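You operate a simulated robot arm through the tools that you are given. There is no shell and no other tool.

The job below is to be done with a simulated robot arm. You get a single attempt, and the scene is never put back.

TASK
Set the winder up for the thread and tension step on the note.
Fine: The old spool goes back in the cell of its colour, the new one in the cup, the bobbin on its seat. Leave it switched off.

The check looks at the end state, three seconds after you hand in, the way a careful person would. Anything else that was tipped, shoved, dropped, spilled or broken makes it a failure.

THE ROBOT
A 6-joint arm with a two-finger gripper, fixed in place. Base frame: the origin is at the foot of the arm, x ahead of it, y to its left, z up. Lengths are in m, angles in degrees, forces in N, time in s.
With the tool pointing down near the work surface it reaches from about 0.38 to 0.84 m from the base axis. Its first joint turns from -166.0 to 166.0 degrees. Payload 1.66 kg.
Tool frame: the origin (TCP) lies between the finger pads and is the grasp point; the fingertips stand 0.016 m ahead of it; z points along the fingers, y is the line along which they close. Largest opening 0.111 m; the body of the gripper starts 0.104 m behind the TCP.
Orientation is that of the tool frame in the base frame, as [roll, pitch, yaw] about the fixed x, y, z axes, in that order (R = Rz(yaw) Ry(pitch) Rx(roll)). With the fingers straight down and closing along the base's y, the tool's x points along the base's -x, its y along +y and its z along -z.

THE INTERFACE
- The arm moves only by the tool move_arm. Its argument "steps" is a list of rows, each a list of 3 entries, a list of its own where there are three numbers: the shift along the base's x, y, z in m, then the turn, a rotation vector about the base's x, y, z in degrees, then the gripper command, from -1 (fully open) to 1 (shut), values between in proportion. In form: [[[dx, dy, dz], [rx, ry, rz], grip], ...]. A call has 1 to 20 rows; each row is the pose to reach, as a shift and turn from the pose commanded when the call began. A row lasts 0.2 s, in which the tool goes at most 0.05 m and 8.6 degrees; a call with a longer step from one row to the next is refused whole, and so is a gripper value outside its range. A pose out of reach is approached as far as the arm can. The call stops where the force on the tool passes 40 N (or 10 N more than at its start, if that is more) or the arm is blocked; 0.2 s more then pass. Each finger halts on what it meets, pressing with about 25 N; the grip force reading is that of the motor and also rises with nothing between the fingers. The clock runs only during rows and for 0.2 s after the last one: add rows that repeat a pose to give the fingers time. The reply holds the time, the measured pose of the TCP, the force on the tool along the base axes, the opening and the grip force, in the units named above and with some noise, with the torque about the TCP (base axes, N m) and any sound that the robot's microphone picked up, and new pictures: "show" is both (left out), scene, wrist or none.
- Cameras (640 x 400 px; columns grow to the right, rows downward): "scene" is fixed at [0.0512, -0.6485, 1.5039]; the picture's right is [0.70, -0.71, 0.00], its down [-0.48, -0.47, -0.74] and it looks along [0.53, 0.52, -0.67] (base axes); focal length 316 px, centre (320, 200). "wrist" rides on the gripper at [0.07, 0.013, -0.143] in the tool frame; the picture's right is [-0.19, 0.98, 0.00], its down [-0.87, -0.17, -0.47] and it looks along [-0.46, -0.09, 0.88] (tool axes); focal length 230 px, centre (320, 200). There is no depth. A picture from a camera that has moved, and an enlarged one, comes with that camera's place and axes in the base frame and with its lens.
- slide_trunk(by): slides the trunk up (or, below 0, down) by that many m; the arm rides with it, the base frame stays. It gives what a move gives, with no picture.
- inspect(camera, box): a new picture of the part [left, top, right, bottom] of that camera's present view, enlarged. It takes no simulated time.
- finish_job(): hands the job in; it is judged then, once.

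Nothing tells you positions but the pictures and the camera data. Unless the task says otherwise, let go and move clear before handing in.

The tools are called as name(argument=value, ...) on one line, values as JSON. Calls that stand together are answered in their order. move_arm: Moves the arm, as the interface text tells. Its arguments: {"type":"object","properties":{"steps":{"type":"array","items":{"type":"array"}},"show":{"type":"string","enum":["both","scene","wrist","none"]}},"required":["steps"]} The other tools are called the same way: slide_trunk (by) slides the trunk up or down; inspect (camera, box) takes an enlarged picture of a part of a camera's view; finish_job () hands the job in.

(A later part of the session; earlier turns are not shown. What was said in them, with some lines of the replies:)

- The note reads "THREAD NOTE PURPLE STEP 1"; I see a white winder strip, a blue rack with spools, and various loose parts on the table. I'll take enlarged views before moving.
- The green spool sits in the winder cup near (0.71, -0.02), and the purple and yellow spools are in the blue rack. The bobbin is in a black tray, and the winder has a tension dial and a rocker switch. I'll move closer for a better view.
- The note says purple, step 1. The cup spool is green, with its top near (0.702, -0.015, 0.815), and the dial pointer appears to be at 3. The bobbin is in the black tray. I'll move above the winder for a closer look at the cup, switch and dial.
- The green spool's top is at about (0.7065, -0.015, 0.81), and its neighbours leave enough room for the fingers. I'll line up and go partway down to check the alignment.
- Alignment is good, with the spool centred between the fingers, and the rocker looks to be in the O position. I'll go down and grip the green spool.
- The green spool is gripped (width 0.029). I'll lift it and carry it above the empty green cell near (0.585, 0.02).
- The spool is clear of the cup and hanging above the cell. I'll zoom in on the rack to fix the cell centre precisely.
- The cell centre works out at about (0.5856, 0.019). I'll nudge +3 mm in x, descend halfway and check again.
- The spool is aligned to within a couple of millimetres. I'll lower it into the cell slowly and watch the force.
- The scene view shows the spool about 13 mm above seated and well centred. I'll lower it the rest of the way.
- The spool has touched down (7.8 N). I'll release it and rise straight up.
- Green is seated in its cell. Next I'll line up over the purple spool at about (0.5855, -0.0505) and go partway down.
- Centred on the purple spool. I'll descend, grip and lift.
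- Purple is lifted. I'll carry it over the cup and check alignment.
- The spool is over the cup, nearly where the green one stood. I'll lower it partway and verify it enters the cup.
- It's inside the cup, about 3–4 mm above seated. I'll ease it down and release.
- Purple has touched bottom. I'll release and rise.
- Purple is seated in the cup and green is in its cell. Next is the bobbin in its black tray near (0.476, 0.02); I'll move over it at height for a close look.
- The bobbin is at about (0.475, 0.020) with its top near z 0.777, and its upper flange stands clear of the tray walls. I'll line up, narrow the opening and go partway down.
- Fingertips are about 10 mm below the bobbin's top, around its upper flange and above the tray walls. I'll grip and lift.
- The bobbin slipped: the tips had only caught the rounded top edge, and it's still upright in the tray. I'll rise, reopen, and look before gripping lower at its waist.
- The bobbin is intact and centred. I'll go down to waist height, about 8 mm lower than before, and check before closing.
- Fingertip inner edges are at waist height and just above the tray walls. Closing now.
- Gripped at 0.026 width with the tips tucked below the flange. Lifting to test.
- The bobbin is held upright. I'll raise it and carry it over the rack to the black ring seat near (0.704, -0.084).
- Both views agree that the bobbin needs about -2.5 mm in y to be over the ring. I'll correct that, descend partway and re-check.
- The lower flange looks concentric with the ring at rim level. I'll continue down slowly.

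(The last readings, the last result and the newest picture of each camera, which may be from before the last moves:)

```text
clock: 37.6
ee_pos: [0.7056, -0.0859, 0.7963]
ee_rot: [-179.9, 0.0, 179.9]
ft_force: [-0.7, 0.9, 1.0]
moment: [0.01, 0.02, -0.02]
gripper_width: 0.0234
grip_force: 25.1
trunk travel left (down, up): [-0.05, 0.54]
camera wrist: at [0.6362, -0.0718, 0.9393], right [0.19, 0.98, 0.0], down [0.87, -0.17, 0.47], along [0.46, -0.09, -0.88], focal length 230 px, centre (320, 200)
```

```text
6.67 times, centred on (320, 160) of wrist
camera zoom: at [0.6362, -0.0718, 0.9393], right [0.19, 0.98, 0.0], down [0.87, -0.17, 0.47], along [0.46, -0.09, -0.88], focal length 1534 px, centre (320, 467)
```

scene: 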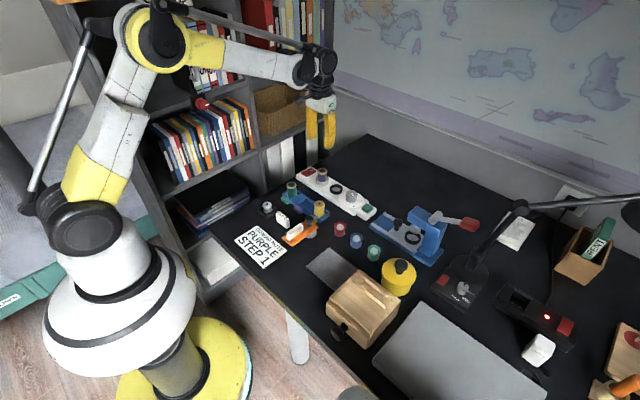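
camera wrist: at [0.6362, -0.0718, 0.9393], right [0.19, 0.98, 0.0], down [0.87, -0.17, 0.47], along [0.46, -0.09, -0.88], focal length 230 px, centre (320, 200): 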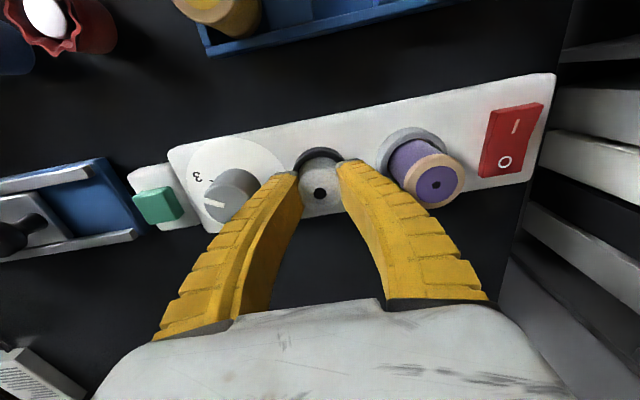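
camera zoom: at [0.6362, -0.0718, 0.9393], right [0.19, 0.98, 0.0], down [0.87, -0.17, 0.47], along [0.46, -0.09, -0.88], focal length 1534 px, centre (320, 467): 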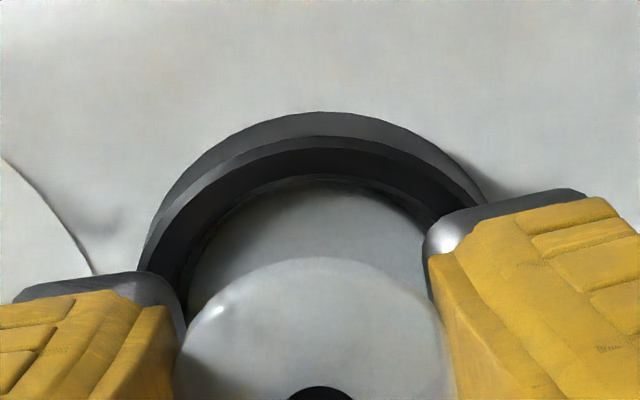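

move_arm(steps=[[[0, 0, -0.001], [0, 0, 0], 1], [[0, 0, -0.002], [0, 0, 0], 1], [[0, 0, -0.002], [0, 0, 0], 1]], show="none")

```text
clock: 38.4
ee_pos: [0.7058, -0.0843, 0.795]
ee_rot: [-179.9, -0.1, 179.9]
ft_force: [0.1, -0.6, -0.5]
moment: [0.02, 0.0, 0.0]
gripper_width: 0.0233
grip_force: 24.7
trunk travel left (down, up): [-0.05, 0.54]
```

move_arm(steps=[[[0, 0, -0.001], [0, 0, 0], 1], [[0, 0, -0.002], [0, 0, 0], 1], [[0, 0, -0.003], [0, 0, 0], 1], [[0, 0, -0.003], [0, 0, 0], 1]], show="none")

inspect(camera="scene", box=[318, 170, 366, 200])

```text
clock: 39.4
ee_pos: [0.7038, -0.0853, 0.7928]
ee_rot: [-180.0, 0.1, -180.0]
ft_force: [4.4, -0.9, 13.6]
moment: [-0.01, -0.07, -0.01]
gripper_width: 0.0237
grip_force: 25.1
trunk travel left (down, up): [-0.05, 0.54]
```

```text
13.33 times, centred on (342, 185) of scene
camera zoom: at [0.0512, -0.6485, 1.5039], right [0.7, -0.71, 0.0], down [-0.48, -0.47, -0.74], along [0.53, 0.52, -0.67], focal length 4213 px, centre (27, 400)
```

zoom: 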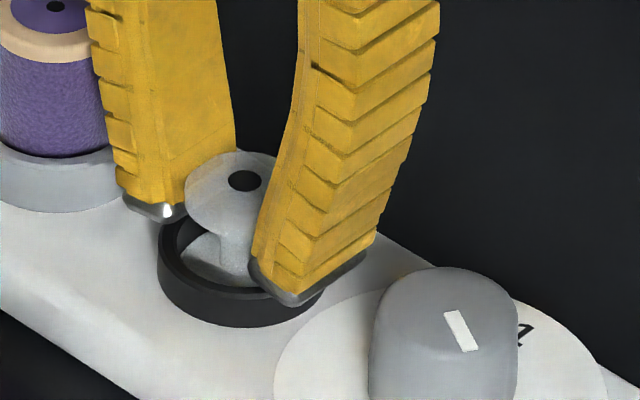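

The bobbin has bottomed in the ring. I'll release gently, open enough to clear the flange, then rise.

move_arm(steps=[[[0, 0, 0.0015], [0, 0, 0], 0.5], [[0, 0, 0.0015], [0, 0, 0], 0.3], [[0, 0, 0.0015], [0, 0, 0], 0.15], [[0, 0, 0.0015], [0, 0, 0], 0.15], [[0, 0, 0.02], [0, 0, 0], 0.15], [[0, 0, 0.06], [0, 0, 0], 0.15], [[0, 0, 0.1], [0, 0, 0], 0.15], [[0, 0, 0.13], [0, 0, 0], 0.15], [[0, 0, 0.13], [0, 0, 0], 0.15]], show="wrist")

inspect(camera="scene", box=[290, 155, 386, 215])

inspect(camera="wrist", box=[220, 90, 412, 210])

```text
clock: 41.4
ee_pos: [0.7047, -0.0862, 0.9227]
ee_rot: [-179.9, -0.1, 180.0]
ft_force: [-0.9, -0.5, 0.9]
moment: [0.03, -0.02, -0.01]
gripper_width: 0.0492
grip_force: 1.8
trunk travel left (down, up): [-0.05, 0.54]
camera wrist: at [0.6366, -0.0726, 1.0659], right [0.19, 0.98, 0.0], down [0.87, -0.17, 0.47], along [0.46, -0.09, -0.88], focal length 230 px, centre (320, 200)
```

wrist: 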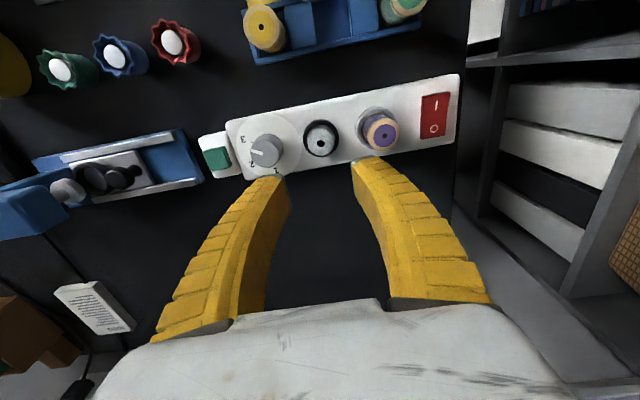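

```text
6.67 times, centred on (338, 185) of scene
camera zoom: at [0.0512, -0.6485, 1.5039], right [0.7, -0.71, 0.0], down [-0.48, -0.47, -0.74], along [0.53, 0.52, -0.67], focal length 2106 px, centre (200, 300)
```

zoom: 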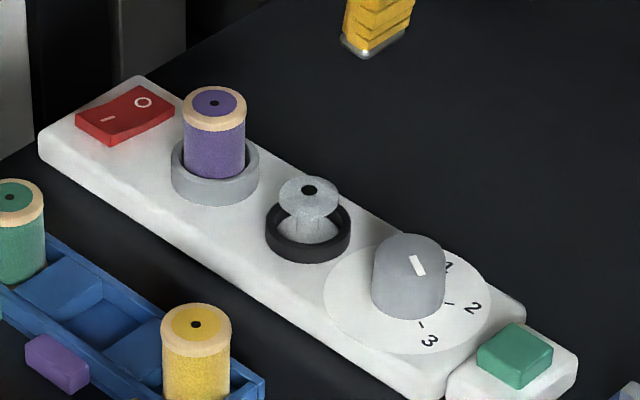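

```text
3.33 times, centred on (316, 150) of wrist
camera zoom: at [0.6366, -0.0726, 1.0659], right [0.19, 0.98, 0.0], down [0.87, -0.17, 0.47], along [0.46, -0.09, -0.88], focal length 767 px, centre (333, 367)
```

zoom: 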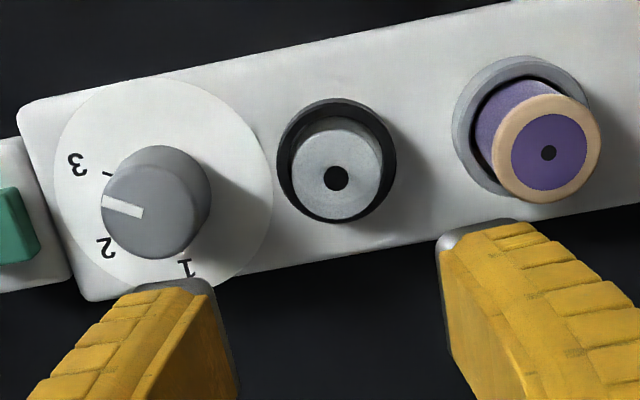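

The bobbin is seated in the ring. The dial pointer is at 3 (about -113° in base yaw), with 1 at about 0°, so it needs roughly +112° counter-clockwise. I'll move over the knob at (0.703, -0.156) and pre-rotate the gripper by -56°.

move_arm(steps=[[[-0.0005, -0.01, 0], [0, 0, -8], 0], [[-0.001, -0.02, 0], [0, 0, -16], 0], [[-0.0015, -0.03, 0], [0, 0, -24], 0], [[-0.002, -0.04, 0], [0, 0, -32], 0], [[-0.002, -0.05, 0], [0, 0, -40], 0], [[-0.0025, -0.06, 0], [0, 0, -48], 0], [[-0.0025, -0.07, 0], [0, 0, -56], 0], [[-0.0025, -0.07, -0.03], [0, 0, -56], 0], [[-0.0025, -0.07, -0.03], [0, 0, -56], 0]], show="both")

inspect(camera="wrist", box=[220, 90, 412, 210])

```text
clock: 43.4
ee_pos: [0.7032, -0.1548, 0.8897]
ee_rot: [-180.0, 0.0, 123.9]
ft_force: [0.3, -0.5, -0.8]
moment: [0.0, 0.03, -0.03]
gripper_width: 0.0574
grip_force: 1.3
trunk travel left (down, up): [-0.05, 0.54]
camera wrist: at [0.6757, -0.0891, 1.0334], right [0.92, 0.39, 0.0], down [0.34, -0.81, 0.47], along [0.18, -0.43, -0.88], focal length 230 px, centre (320, 200)
```

scene: 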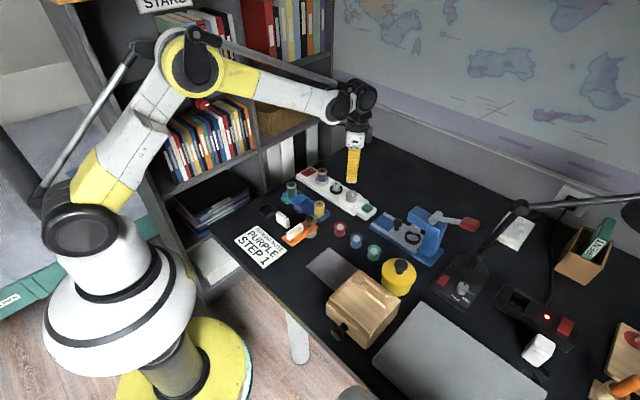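
wrist: 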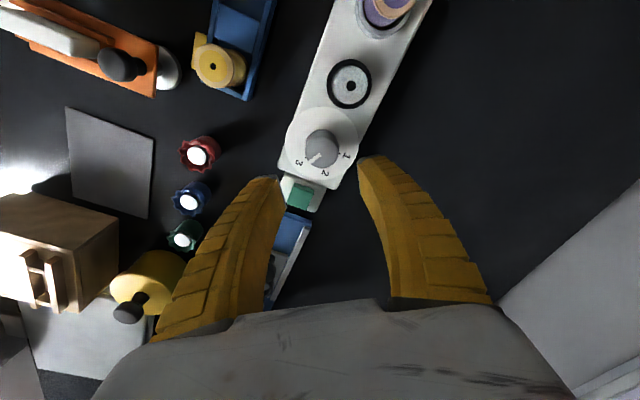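

```text
3.33 times, centred on (316, 150) of wrist
camera zoom: at [0.6757, -0.0891, 1.0334], right [0.92, 0.39, 0.0], down [0.34, -0.81, 0.47], along [0.18, -0.43, -0.88], focal length 767 px, centre (333, 367)
```

zoom: 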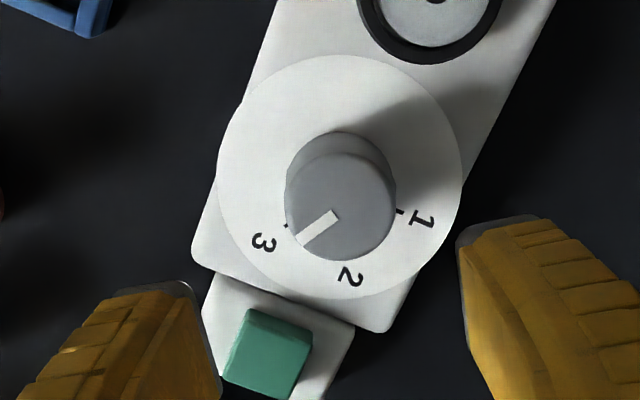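

Good view: the knob centre is about (+1.5, +1.5) mm from the tool axis and the pointer is at 3. I'll correct, descend partway and check again.

move_arm(steps=[[[0.0015, 0.0015, -0.02], [0, 0, 0], 0], [[0.0015, 0.0015, -0.055], [0, 0, 0], 0], [[0.0015, 0.0015, -0.06], [0, 0, 0], 0], [[0.0015, 0.0015, -0.06], [0, 0, 0], 0]], show="wrist")

inspect(camera="wrist", box=[220, 90, 412, 210])

inspect(camera="scene", box=[318, 165, 390, 210])

```text
clock: 44.4
ee_pos: [0.7047, -0.1529, 0.832]
ee_rot: [180.0, 0.0, 124.0]
ft_force: [0.8, 0.4, 0.4]
moment: [0.04, -0.02, -0.01]
gripper_width: 0.0578
grip_force: 1.0
trunk travel left (down, up): [-0.05, 0.54]
camera wrist: at [0.6775, -0.087, 0.9745], right [0.92, 0.39, 0.0], down [0.34, -0.81, 0.47], along [0.19, -0.43, -0.88], focal length 230 px, centre (320, 200)
```

wrist: 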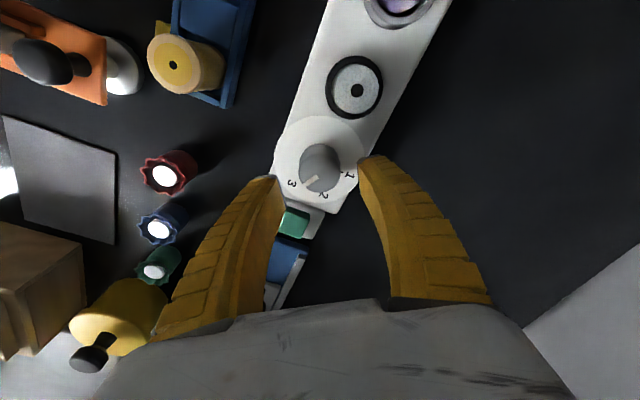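

```text
3.33 times, centred on (316, 150) of wrist
camera zoom: at [0.6775, -0.087, 0.9745], right [0.92, 0.39, 0.0], down [0.34, -0.81, 0.47], along [0.19, -0.43, -0.88], focal length 767 px, centre (333, 367)
```

zoom: 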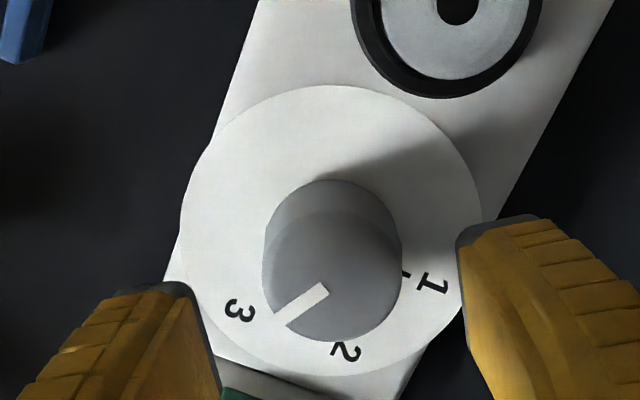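

```text
8.89 times, centred on (354, 188) of scene
camera zoom: at [0.0512, -0.6485, 1.5039], right [0.7, -0.71, 0.0], down [-0.48, -0.47, -0.74], along [0.53, 0.52, -0.67], focal length 2808 px, centre (18, 311)
```

zoom: 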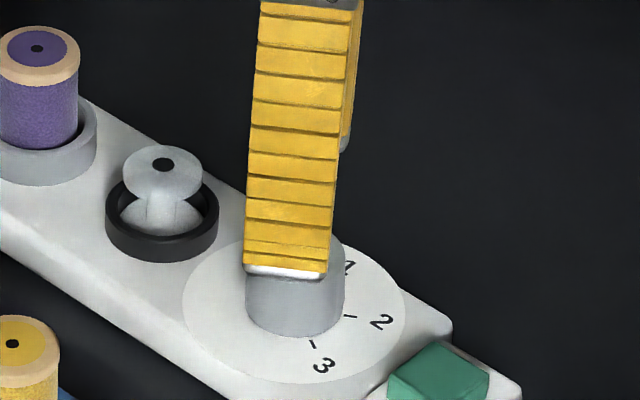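

The knob is centred between the fingers. I'll descend and grip it.

move_arm(steps=[[[0, 0, -0.02], [0, 0, 0], 0], [[0, 0, -0.04], [0, 0, 0], 0], [[0, 0, -0.047], [0, 0, 0], 0], [[0, 0, -0.047], [0, 0, 0], 0.3], [[0, 0, -0.047], [0, 0, 0], 1], [[0, 0, -0.047], [0, 0, 0], 1]], show="wrist")

inspect(camera="wrist", box=[220, 110, 412, 230])

```text
clock: 45.8
ee_pos: [0.7051, -0.1529, 0.7842]
ee_rot: [180.0, 0.1, 124.1]
ft_force: [-2.4, -4.0, 3.4]
moment: [-0.57, -0.47, -0.05]
gripper_width: 0.032
grip_force: 33.6
trunk travel left (down, up): [-0.05, 0.54]
camera wrist: at [0.677, -0.0876, 0.9266], right [0.92, 0.39, 0.0], down [0.34, -0.81, 0.47], along [0.19, -0.43, -0.88], focal length 230 px, centre (320, 200)
```

wrist: 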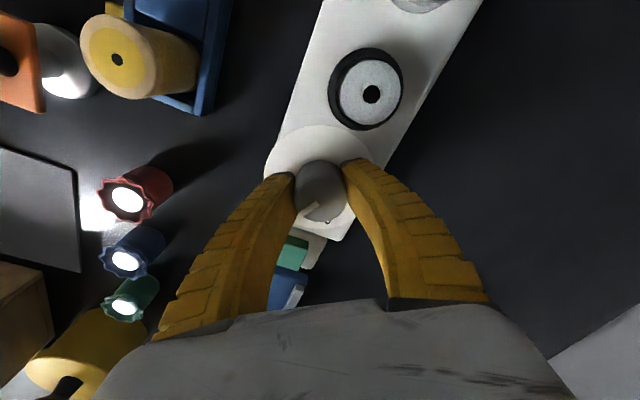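

```text
3.33 times, centred on (316, 170) of wrist
camera zoom: at [0.677, -0.0876, 0.9266], right [0.92, 0.39, 0.0], down [0.34, -0.81, 0.47], along [0.19, -0.43, -0.88], focal length 767 px, centre (333, 300)
```

zoom: 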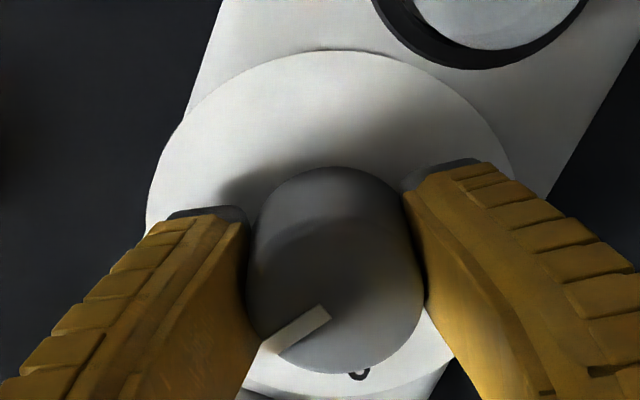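

Gripped. I'll turn counter-clockwise 40° first and check that the pointer follows.

move_arm(steps=[[[0, 0, 0], [0, 0, 7], 1], [[0, 0, 0], [0, 0, 14], 1], [[0, 0, 0], [0, 0, 21], 1], [[0, 0, 0], [0, 0, 28], 1], [[0, 0, 0], [0, 0, 35], 1], [[0, 0, 0], [0, 0, 40], 1], [[0, 0, 0], [0, 0, 40], 1]], show="wrist")

inspect(camera="wrist", box=[220, 110, 412, 230])

inspect(camera="scene", box=[290, 155, 386, 215])

```text
clock: 47.4
ee_pos: [0.7029, -0.155, 0.7851]
ee_rot: [180.0, 0.1, 164.0]
ft_force: [-5.3, -6.5, -0.2]
moment: [-0.06, -0.43, 0.0]
gripper_width: 0.0301
grip_force: 33.5
trunk travel left (down, up): [-0.05, 0.54]
camera wrist: at [0.641, -0.1221, 0.9273], right [0.45, 0.89, 0.0], down [0.79, -0.4, 0.47], along [0.42, -0.21, -0.88], focal length 230 px, centre (320, 200)
```

wrist: 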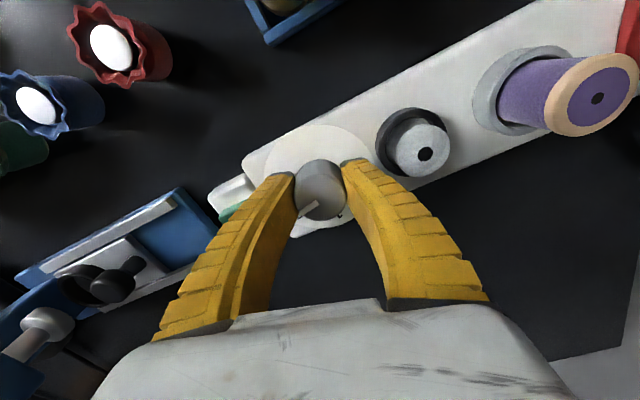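

```text
3.33 times, centred on (316, 170) of wrist
camera zoom: at [0.641, -0.1221, 0.9273], right [0.45, 0.89, 0.0], down [0.79, -0.4, 0.47], along [0.42, -0.21, -0.88], focal length 767 px, centre (333, 300)
```

zoom: 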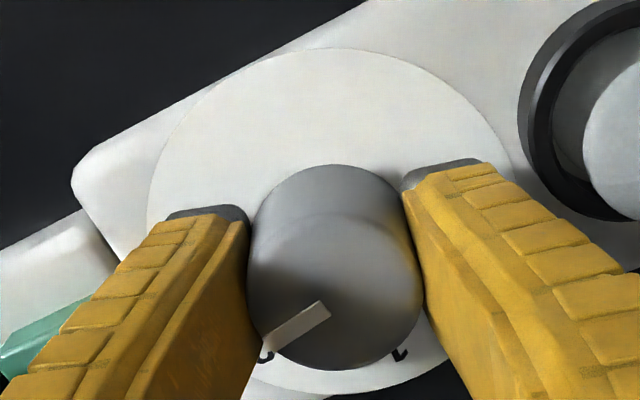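

```text
6.67 times, centred on (338, 185) of scene
camera zoom: at [0.0512, -0.6485, 1.5039], right [0.7, -0.71, 0.0], down [-0.48, -0.47, -0.74], along [0.53, 0.52, -0.67], focal length 2106 px, centre (200, 300)
```

zoom: 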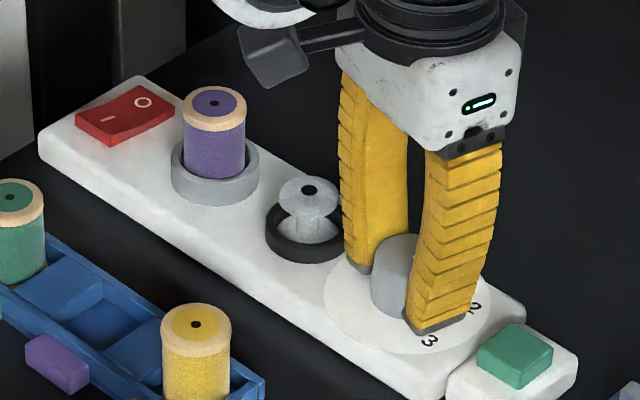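

The pointer follows and nothing else moved. I'll continue the remaining 72°, easing 1 mm toward the lower-force side.

move_arm(steps=[[[-0.0005, -0.0005, 0], [0, 0, 8], 1], [[-0.001, -0.001, 0], [0, 0, 16], 1], [[-0.001, -0.001, 0], [0, 0, 24], 1], [[-0.001, -0.001, 0], [0, 0, 32], 1], [[-0.001, -0.001, 0], [0, 0, 40], 1], [[-0.001, -0.001, 0], [0, 0, 48], 1], [[-0.001, -0.001, 0], [0, 0, 56], 1], [[-0.001, -0.001, 0], [0, 0, 64], 1], [[-0.001, -0.001, 0], [0, 0, 72], 1], [[-0.001, -0.001, 0], [0, 0, 72], 1]], show="wrist")

inspect(camera="wrist", box=[220, 110, 412, 230])

inspect(camera="scene", box=[290, 155, 386, 215])

```text
clock: 49.6
ee_pos: [0.7051, -0.1561, 0.7836]
ee_rot: [-179.8, 0.1, -123.9]
ft_force: [26.8, -16.3, 15.9]
moment: [-0.32, -0.3, -0.01]
gripper_width: 0.0308
grip_force: 33.6
trunk travel left (down, up): [-0.05, 0.54]
camera wrist: at [0.6545, -0.2061, 0.9266], right [-0.71, 0.71, 0.0], down [0.62, 0.62, 0.47], along [0.33, 0.34, -0.88], focal length 230 px, centre (320, 200)
```

wrist: 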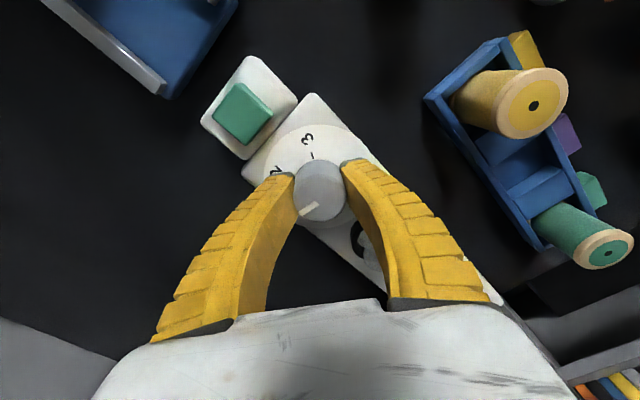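

```text
3.33 times, centred on (316, 170) of wrist
camera zoom: at [0.6545, -0.2061, 0.9266], right [-0.71, 0.71, 0.0], down [0.62, 0.62, 0.47], along [0.33, 0.34, -0.88], focal length 767 px, centre (333, 300)
```

zoom: 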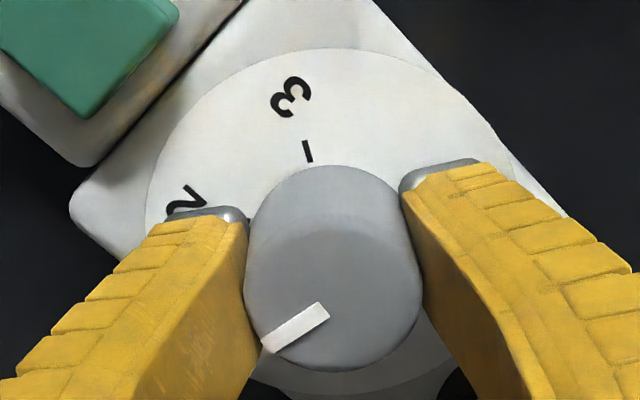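

```text
6.67 times, centred on (338, 185) of scene
camera zoom: at [0.0512, -0.6485, 1.5039], right [0.7, -0.71, 0.0], down [-0.48, -0.47, -0.74], along [0.53, 0.52, -0.67], focal length 2106 px, centre (200, 300)
```

zoom: 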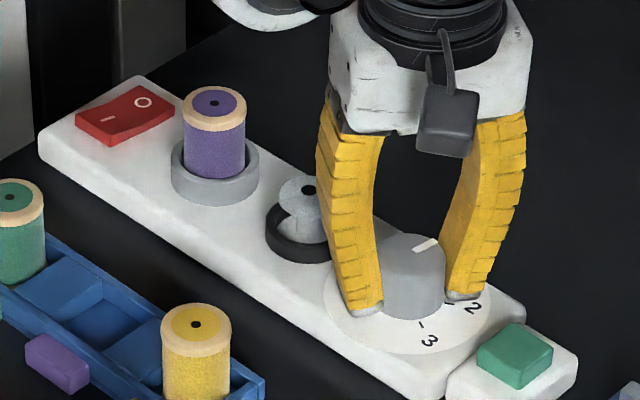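

The pointer now appears to face "1". I'll relieve the side force slightly, release, and rise to check the angle.

move_arm(steps=[[[0.001, -0.0006, 0], [0, 0, 0], 1], [[0.001, -0.0006, 0], [0, 0, 0], 0.3], [[0.001, -0.0006, 0], [0, 0, 0], 0], [[0.001, -0.0006, 0], [0, 0, 0], 0], [[0.001, -0.0006, 0.03], [0, 0, 0], 0], [[0.001, -0.0006, 0.07], [0, 0, 0], 0], [[0.001, -0.0006, 0.11], [0, 0, 0], 0], [[0.001, -0.0006, 0.13], [0, 0, 0], 0], [[0.001, -0.0006, 0.13], [0, 0, 0], 0]], show="wrist")

inspect(camera="wrist", box=[236, 90, 396, 190])

inspect(camera="scene", box=[290, 155, 386, 215])

```text
clock: 51.6
ee_pos: [0.7039, -0.1565, 0.9154]
ee_rot: [179.9, 0.0, -124.0]
ft_force: [0.5, 0.2, 0.4]
moment: [-0.04, -0.06, -0.01]
gripper_width: 0.0577
grip_force: 1.7
trunk travel left (down, up): [-0.05, 0.54]
camera wrist: at [0.6553, -0.206, 1.0585], right [-0.71, 0.71, 0.0], down [0.62, 0.62, 0.47], along [0.33, 0.33, -0.88], focal length 230 px, centre (320, 200)
```

wrist: 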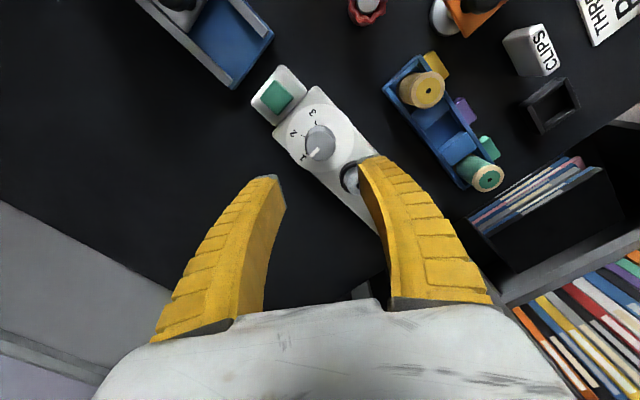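

```text
4.00 times, centred on (316, 140) of wrist
camera zoom: at [0.6553, -0.206, 1.0585], right [-0.71, 0.71, 0.0], down [0.62, 0.62, 0.47], along [0.33, 0.33, -0.88], focal length 920 px, centre (336, 440)
```

zoom: 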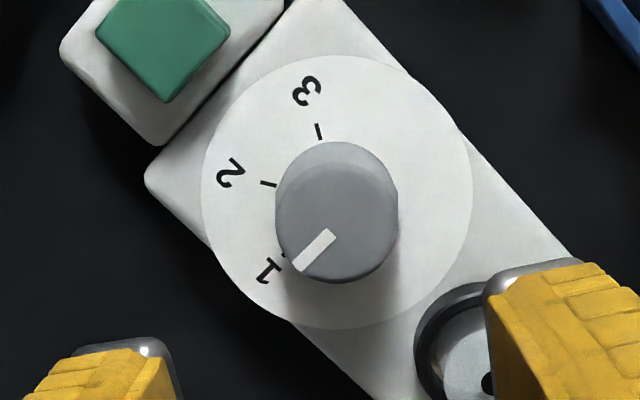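

```text
6.67 times, centred on (338, 185) of scene
camera zoom: at [0.0512, -0.6485, 1.5039], right [0.7, -0.71, 0.0], down [-0.48, -0.47, -0.74], along [0.53, 0.52, -0.67], focal length 2106 px, centre (200, 300)
```

zoom: 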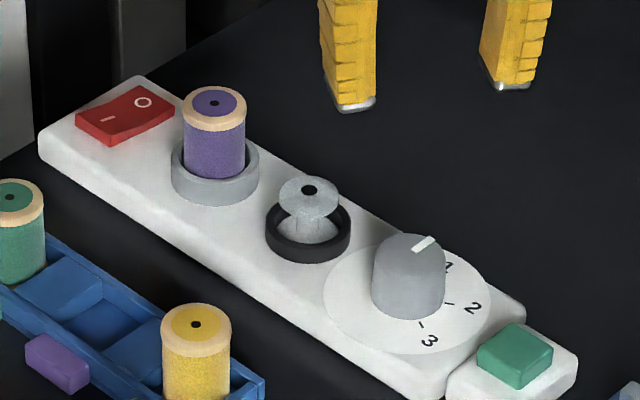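

The dial looks set to 1 within a few degrees. I'll zoom in to measure the pointer against the tick precisely.

inspect(camera="wrist", box=[280, 96, 360, 176])

inspect(camera="scene", box=[336, 184, 368, 212])

```text
5.00 times, centred on (320, 136) of wrist
camera zoom: at [0.6553, -0.206, 1.0585], right [-0.71, 0.71, 0.0], down [0.62, 0.62, 0.47], along [0.33, 0.33, -0.88], focal length 1150 px, centre (320, 520)
```

zoom: 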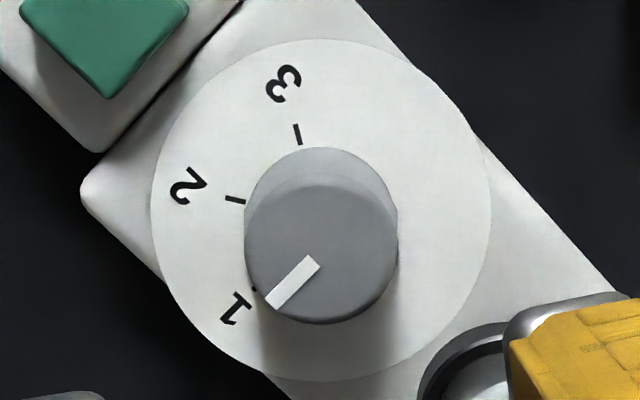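

```text
14.29 times, centred on (352, 198) of scene
camera zoom: at [0.0512, -0.6485, 1.5039], right [0.7, -0.71, 0.0], down [-0.48, -0.47, -0.74], along [0.53, 0.52, -0.67], focal length 4514 px, centre (-137, 229)
```

zoom: 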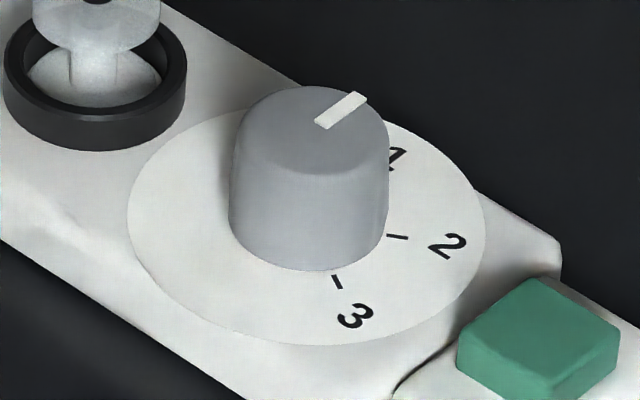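

The labels compute to 1 at 0°, 2 at -60° and 3 at -120°, and the pointer is at about -1°, so the dial is on 1. I'll back the arm away upward and inspect everything once more.

move_arm(steps=[[[-0.02, 0.01, 0.04], [0, 0, -8], 0], [[-0.04, 0.02, 0.08], [0, 0, -16], 0], [[-0.07, 0.03, 0.11], [0, 0, -24], 0], [[-0.1, 0.04, 0.13], [0, 0, -32], 0], [[-0.13, 0.05, 0.15], [0, 0, -40], 0], [[-0.17, 0.06, 0.15], [0, 0, -48], 0], [[-0.2, 0.08, 0.15], [0, 0, -56], 0], [[-0.23, 0.1, 0.15], [0, 0, -56], 0], [[-0.23, 0.1, 0.15], [0, 0, -56], 0]], show="both")

inspect(camera="scene", box=[225, 155, 385, 255])

inspect(camera="scene", box=[274, 160, 370, 220])

inspect(camera="wrist", box=[200, 90, 400, 290])

```text
clock: 53.6
ee_pos: [0.4734, -0.0552, 1.0658]
ee_rot: [180.0, 0.1, 179.9]
ft_force: [-0.1, -0.7, 0.0]
moment: [0.01, -0.06, 0.02]
gripper_width: 0.0575
grip_force: 1.6
trunk travel left (down, up): [-0.05, 0.54]
camera wrist: at [0.4058, -0.0409, 1.2087], right [0.19, 0.98, 0.0], down [0.86, -0.17, 0.47], along [0.46, -0.09, -0.88], focal length 230 px, centre (320, 200)
```

scene: 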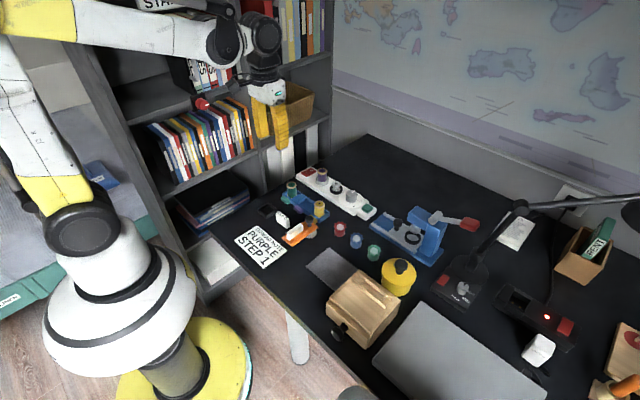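
wrist: 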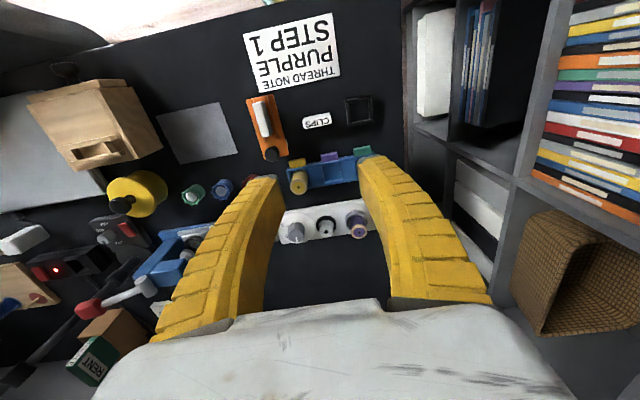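

```text
4.00 times, centred on (305, 205) of scene
camera zoom: at [0.0512, -0.6485, 1.5039], right [0.7, -0.71, 0.0], down [-0.48, -0.47, -0.74], along [0.53, 0.52, -0.67], focal length 1264 px, centre (380, 180)
```

zoom: 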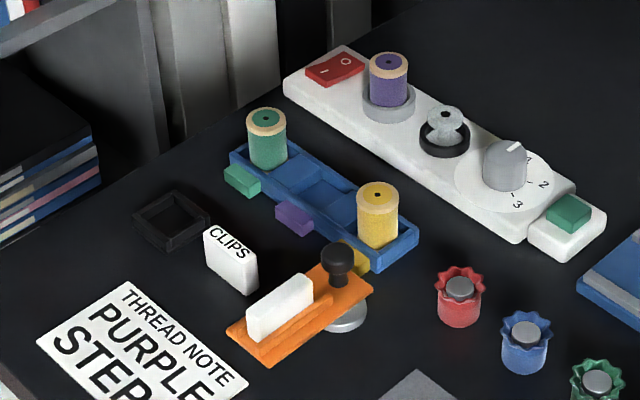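

```text
6.67 times, centred on (322, 190) of scene
camera zoom: at [0.0512, -0.6485, 1.5039], right [0.7, -0.71, 0.0], down [-0.48, -0.47, -0.74], along [0.53, 0.52, -0.67], focal length 2106 px, centre (307, 267)
```

zoom: 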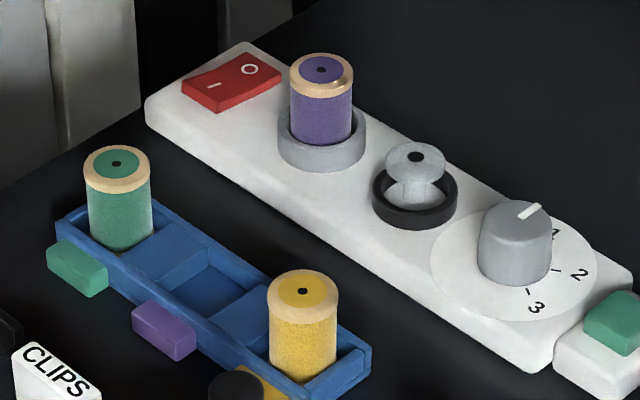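

```text
2.00 times, centred on (300, 190) of wrist
camera zoom: at [0.4058, -0.0409, 1.2087], right [0.19, 0.98, 0.0], down [0.86, -0.17, 0.47], along [0.46, -0.09, -0.88], focal length 460 px, centre (360, 220)
```

zoom: 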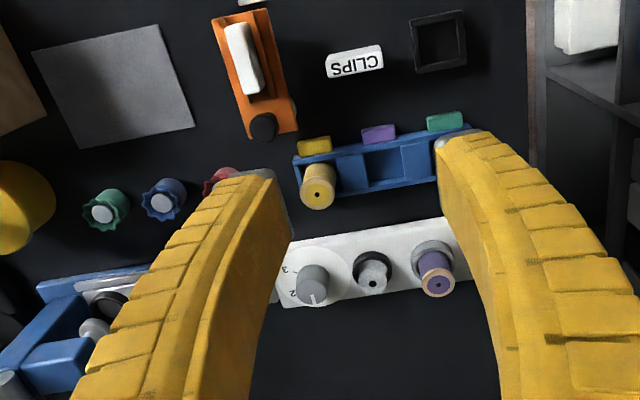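

Everything checks out in the last pictures. Green is in the green cell, purple is in the cup, the bobbin is in its seat, and the dial is on 1. The switch is still at O, nothing else has moved, and the arm is clear, so I'm handing in.

finish_job()

```text
The job is handed in.
```

The winder is set up for purple, step 1, and the job is handed in. No result has come back from the check yet.

- **Old spool:** the green one is back in the green cell of the rack.
- **New spool:** the purple one is standing in the cup.
- **Bobbin:** it is in the black ring seat next to the cup. My first grip on it slipped before it left its tray. It stayed upright, and the second grip held.
- **Tension dial:** I turned it from 3 to 1, and the pointer now sits about 1° from the 1 mark.
- **Switch:** I never touched it, and it still looks switched off, with the O side pressed in.

In the final pictures nothing else on the table looked moved or tipped. The gripper was empty and well clear of the table when I handed in.
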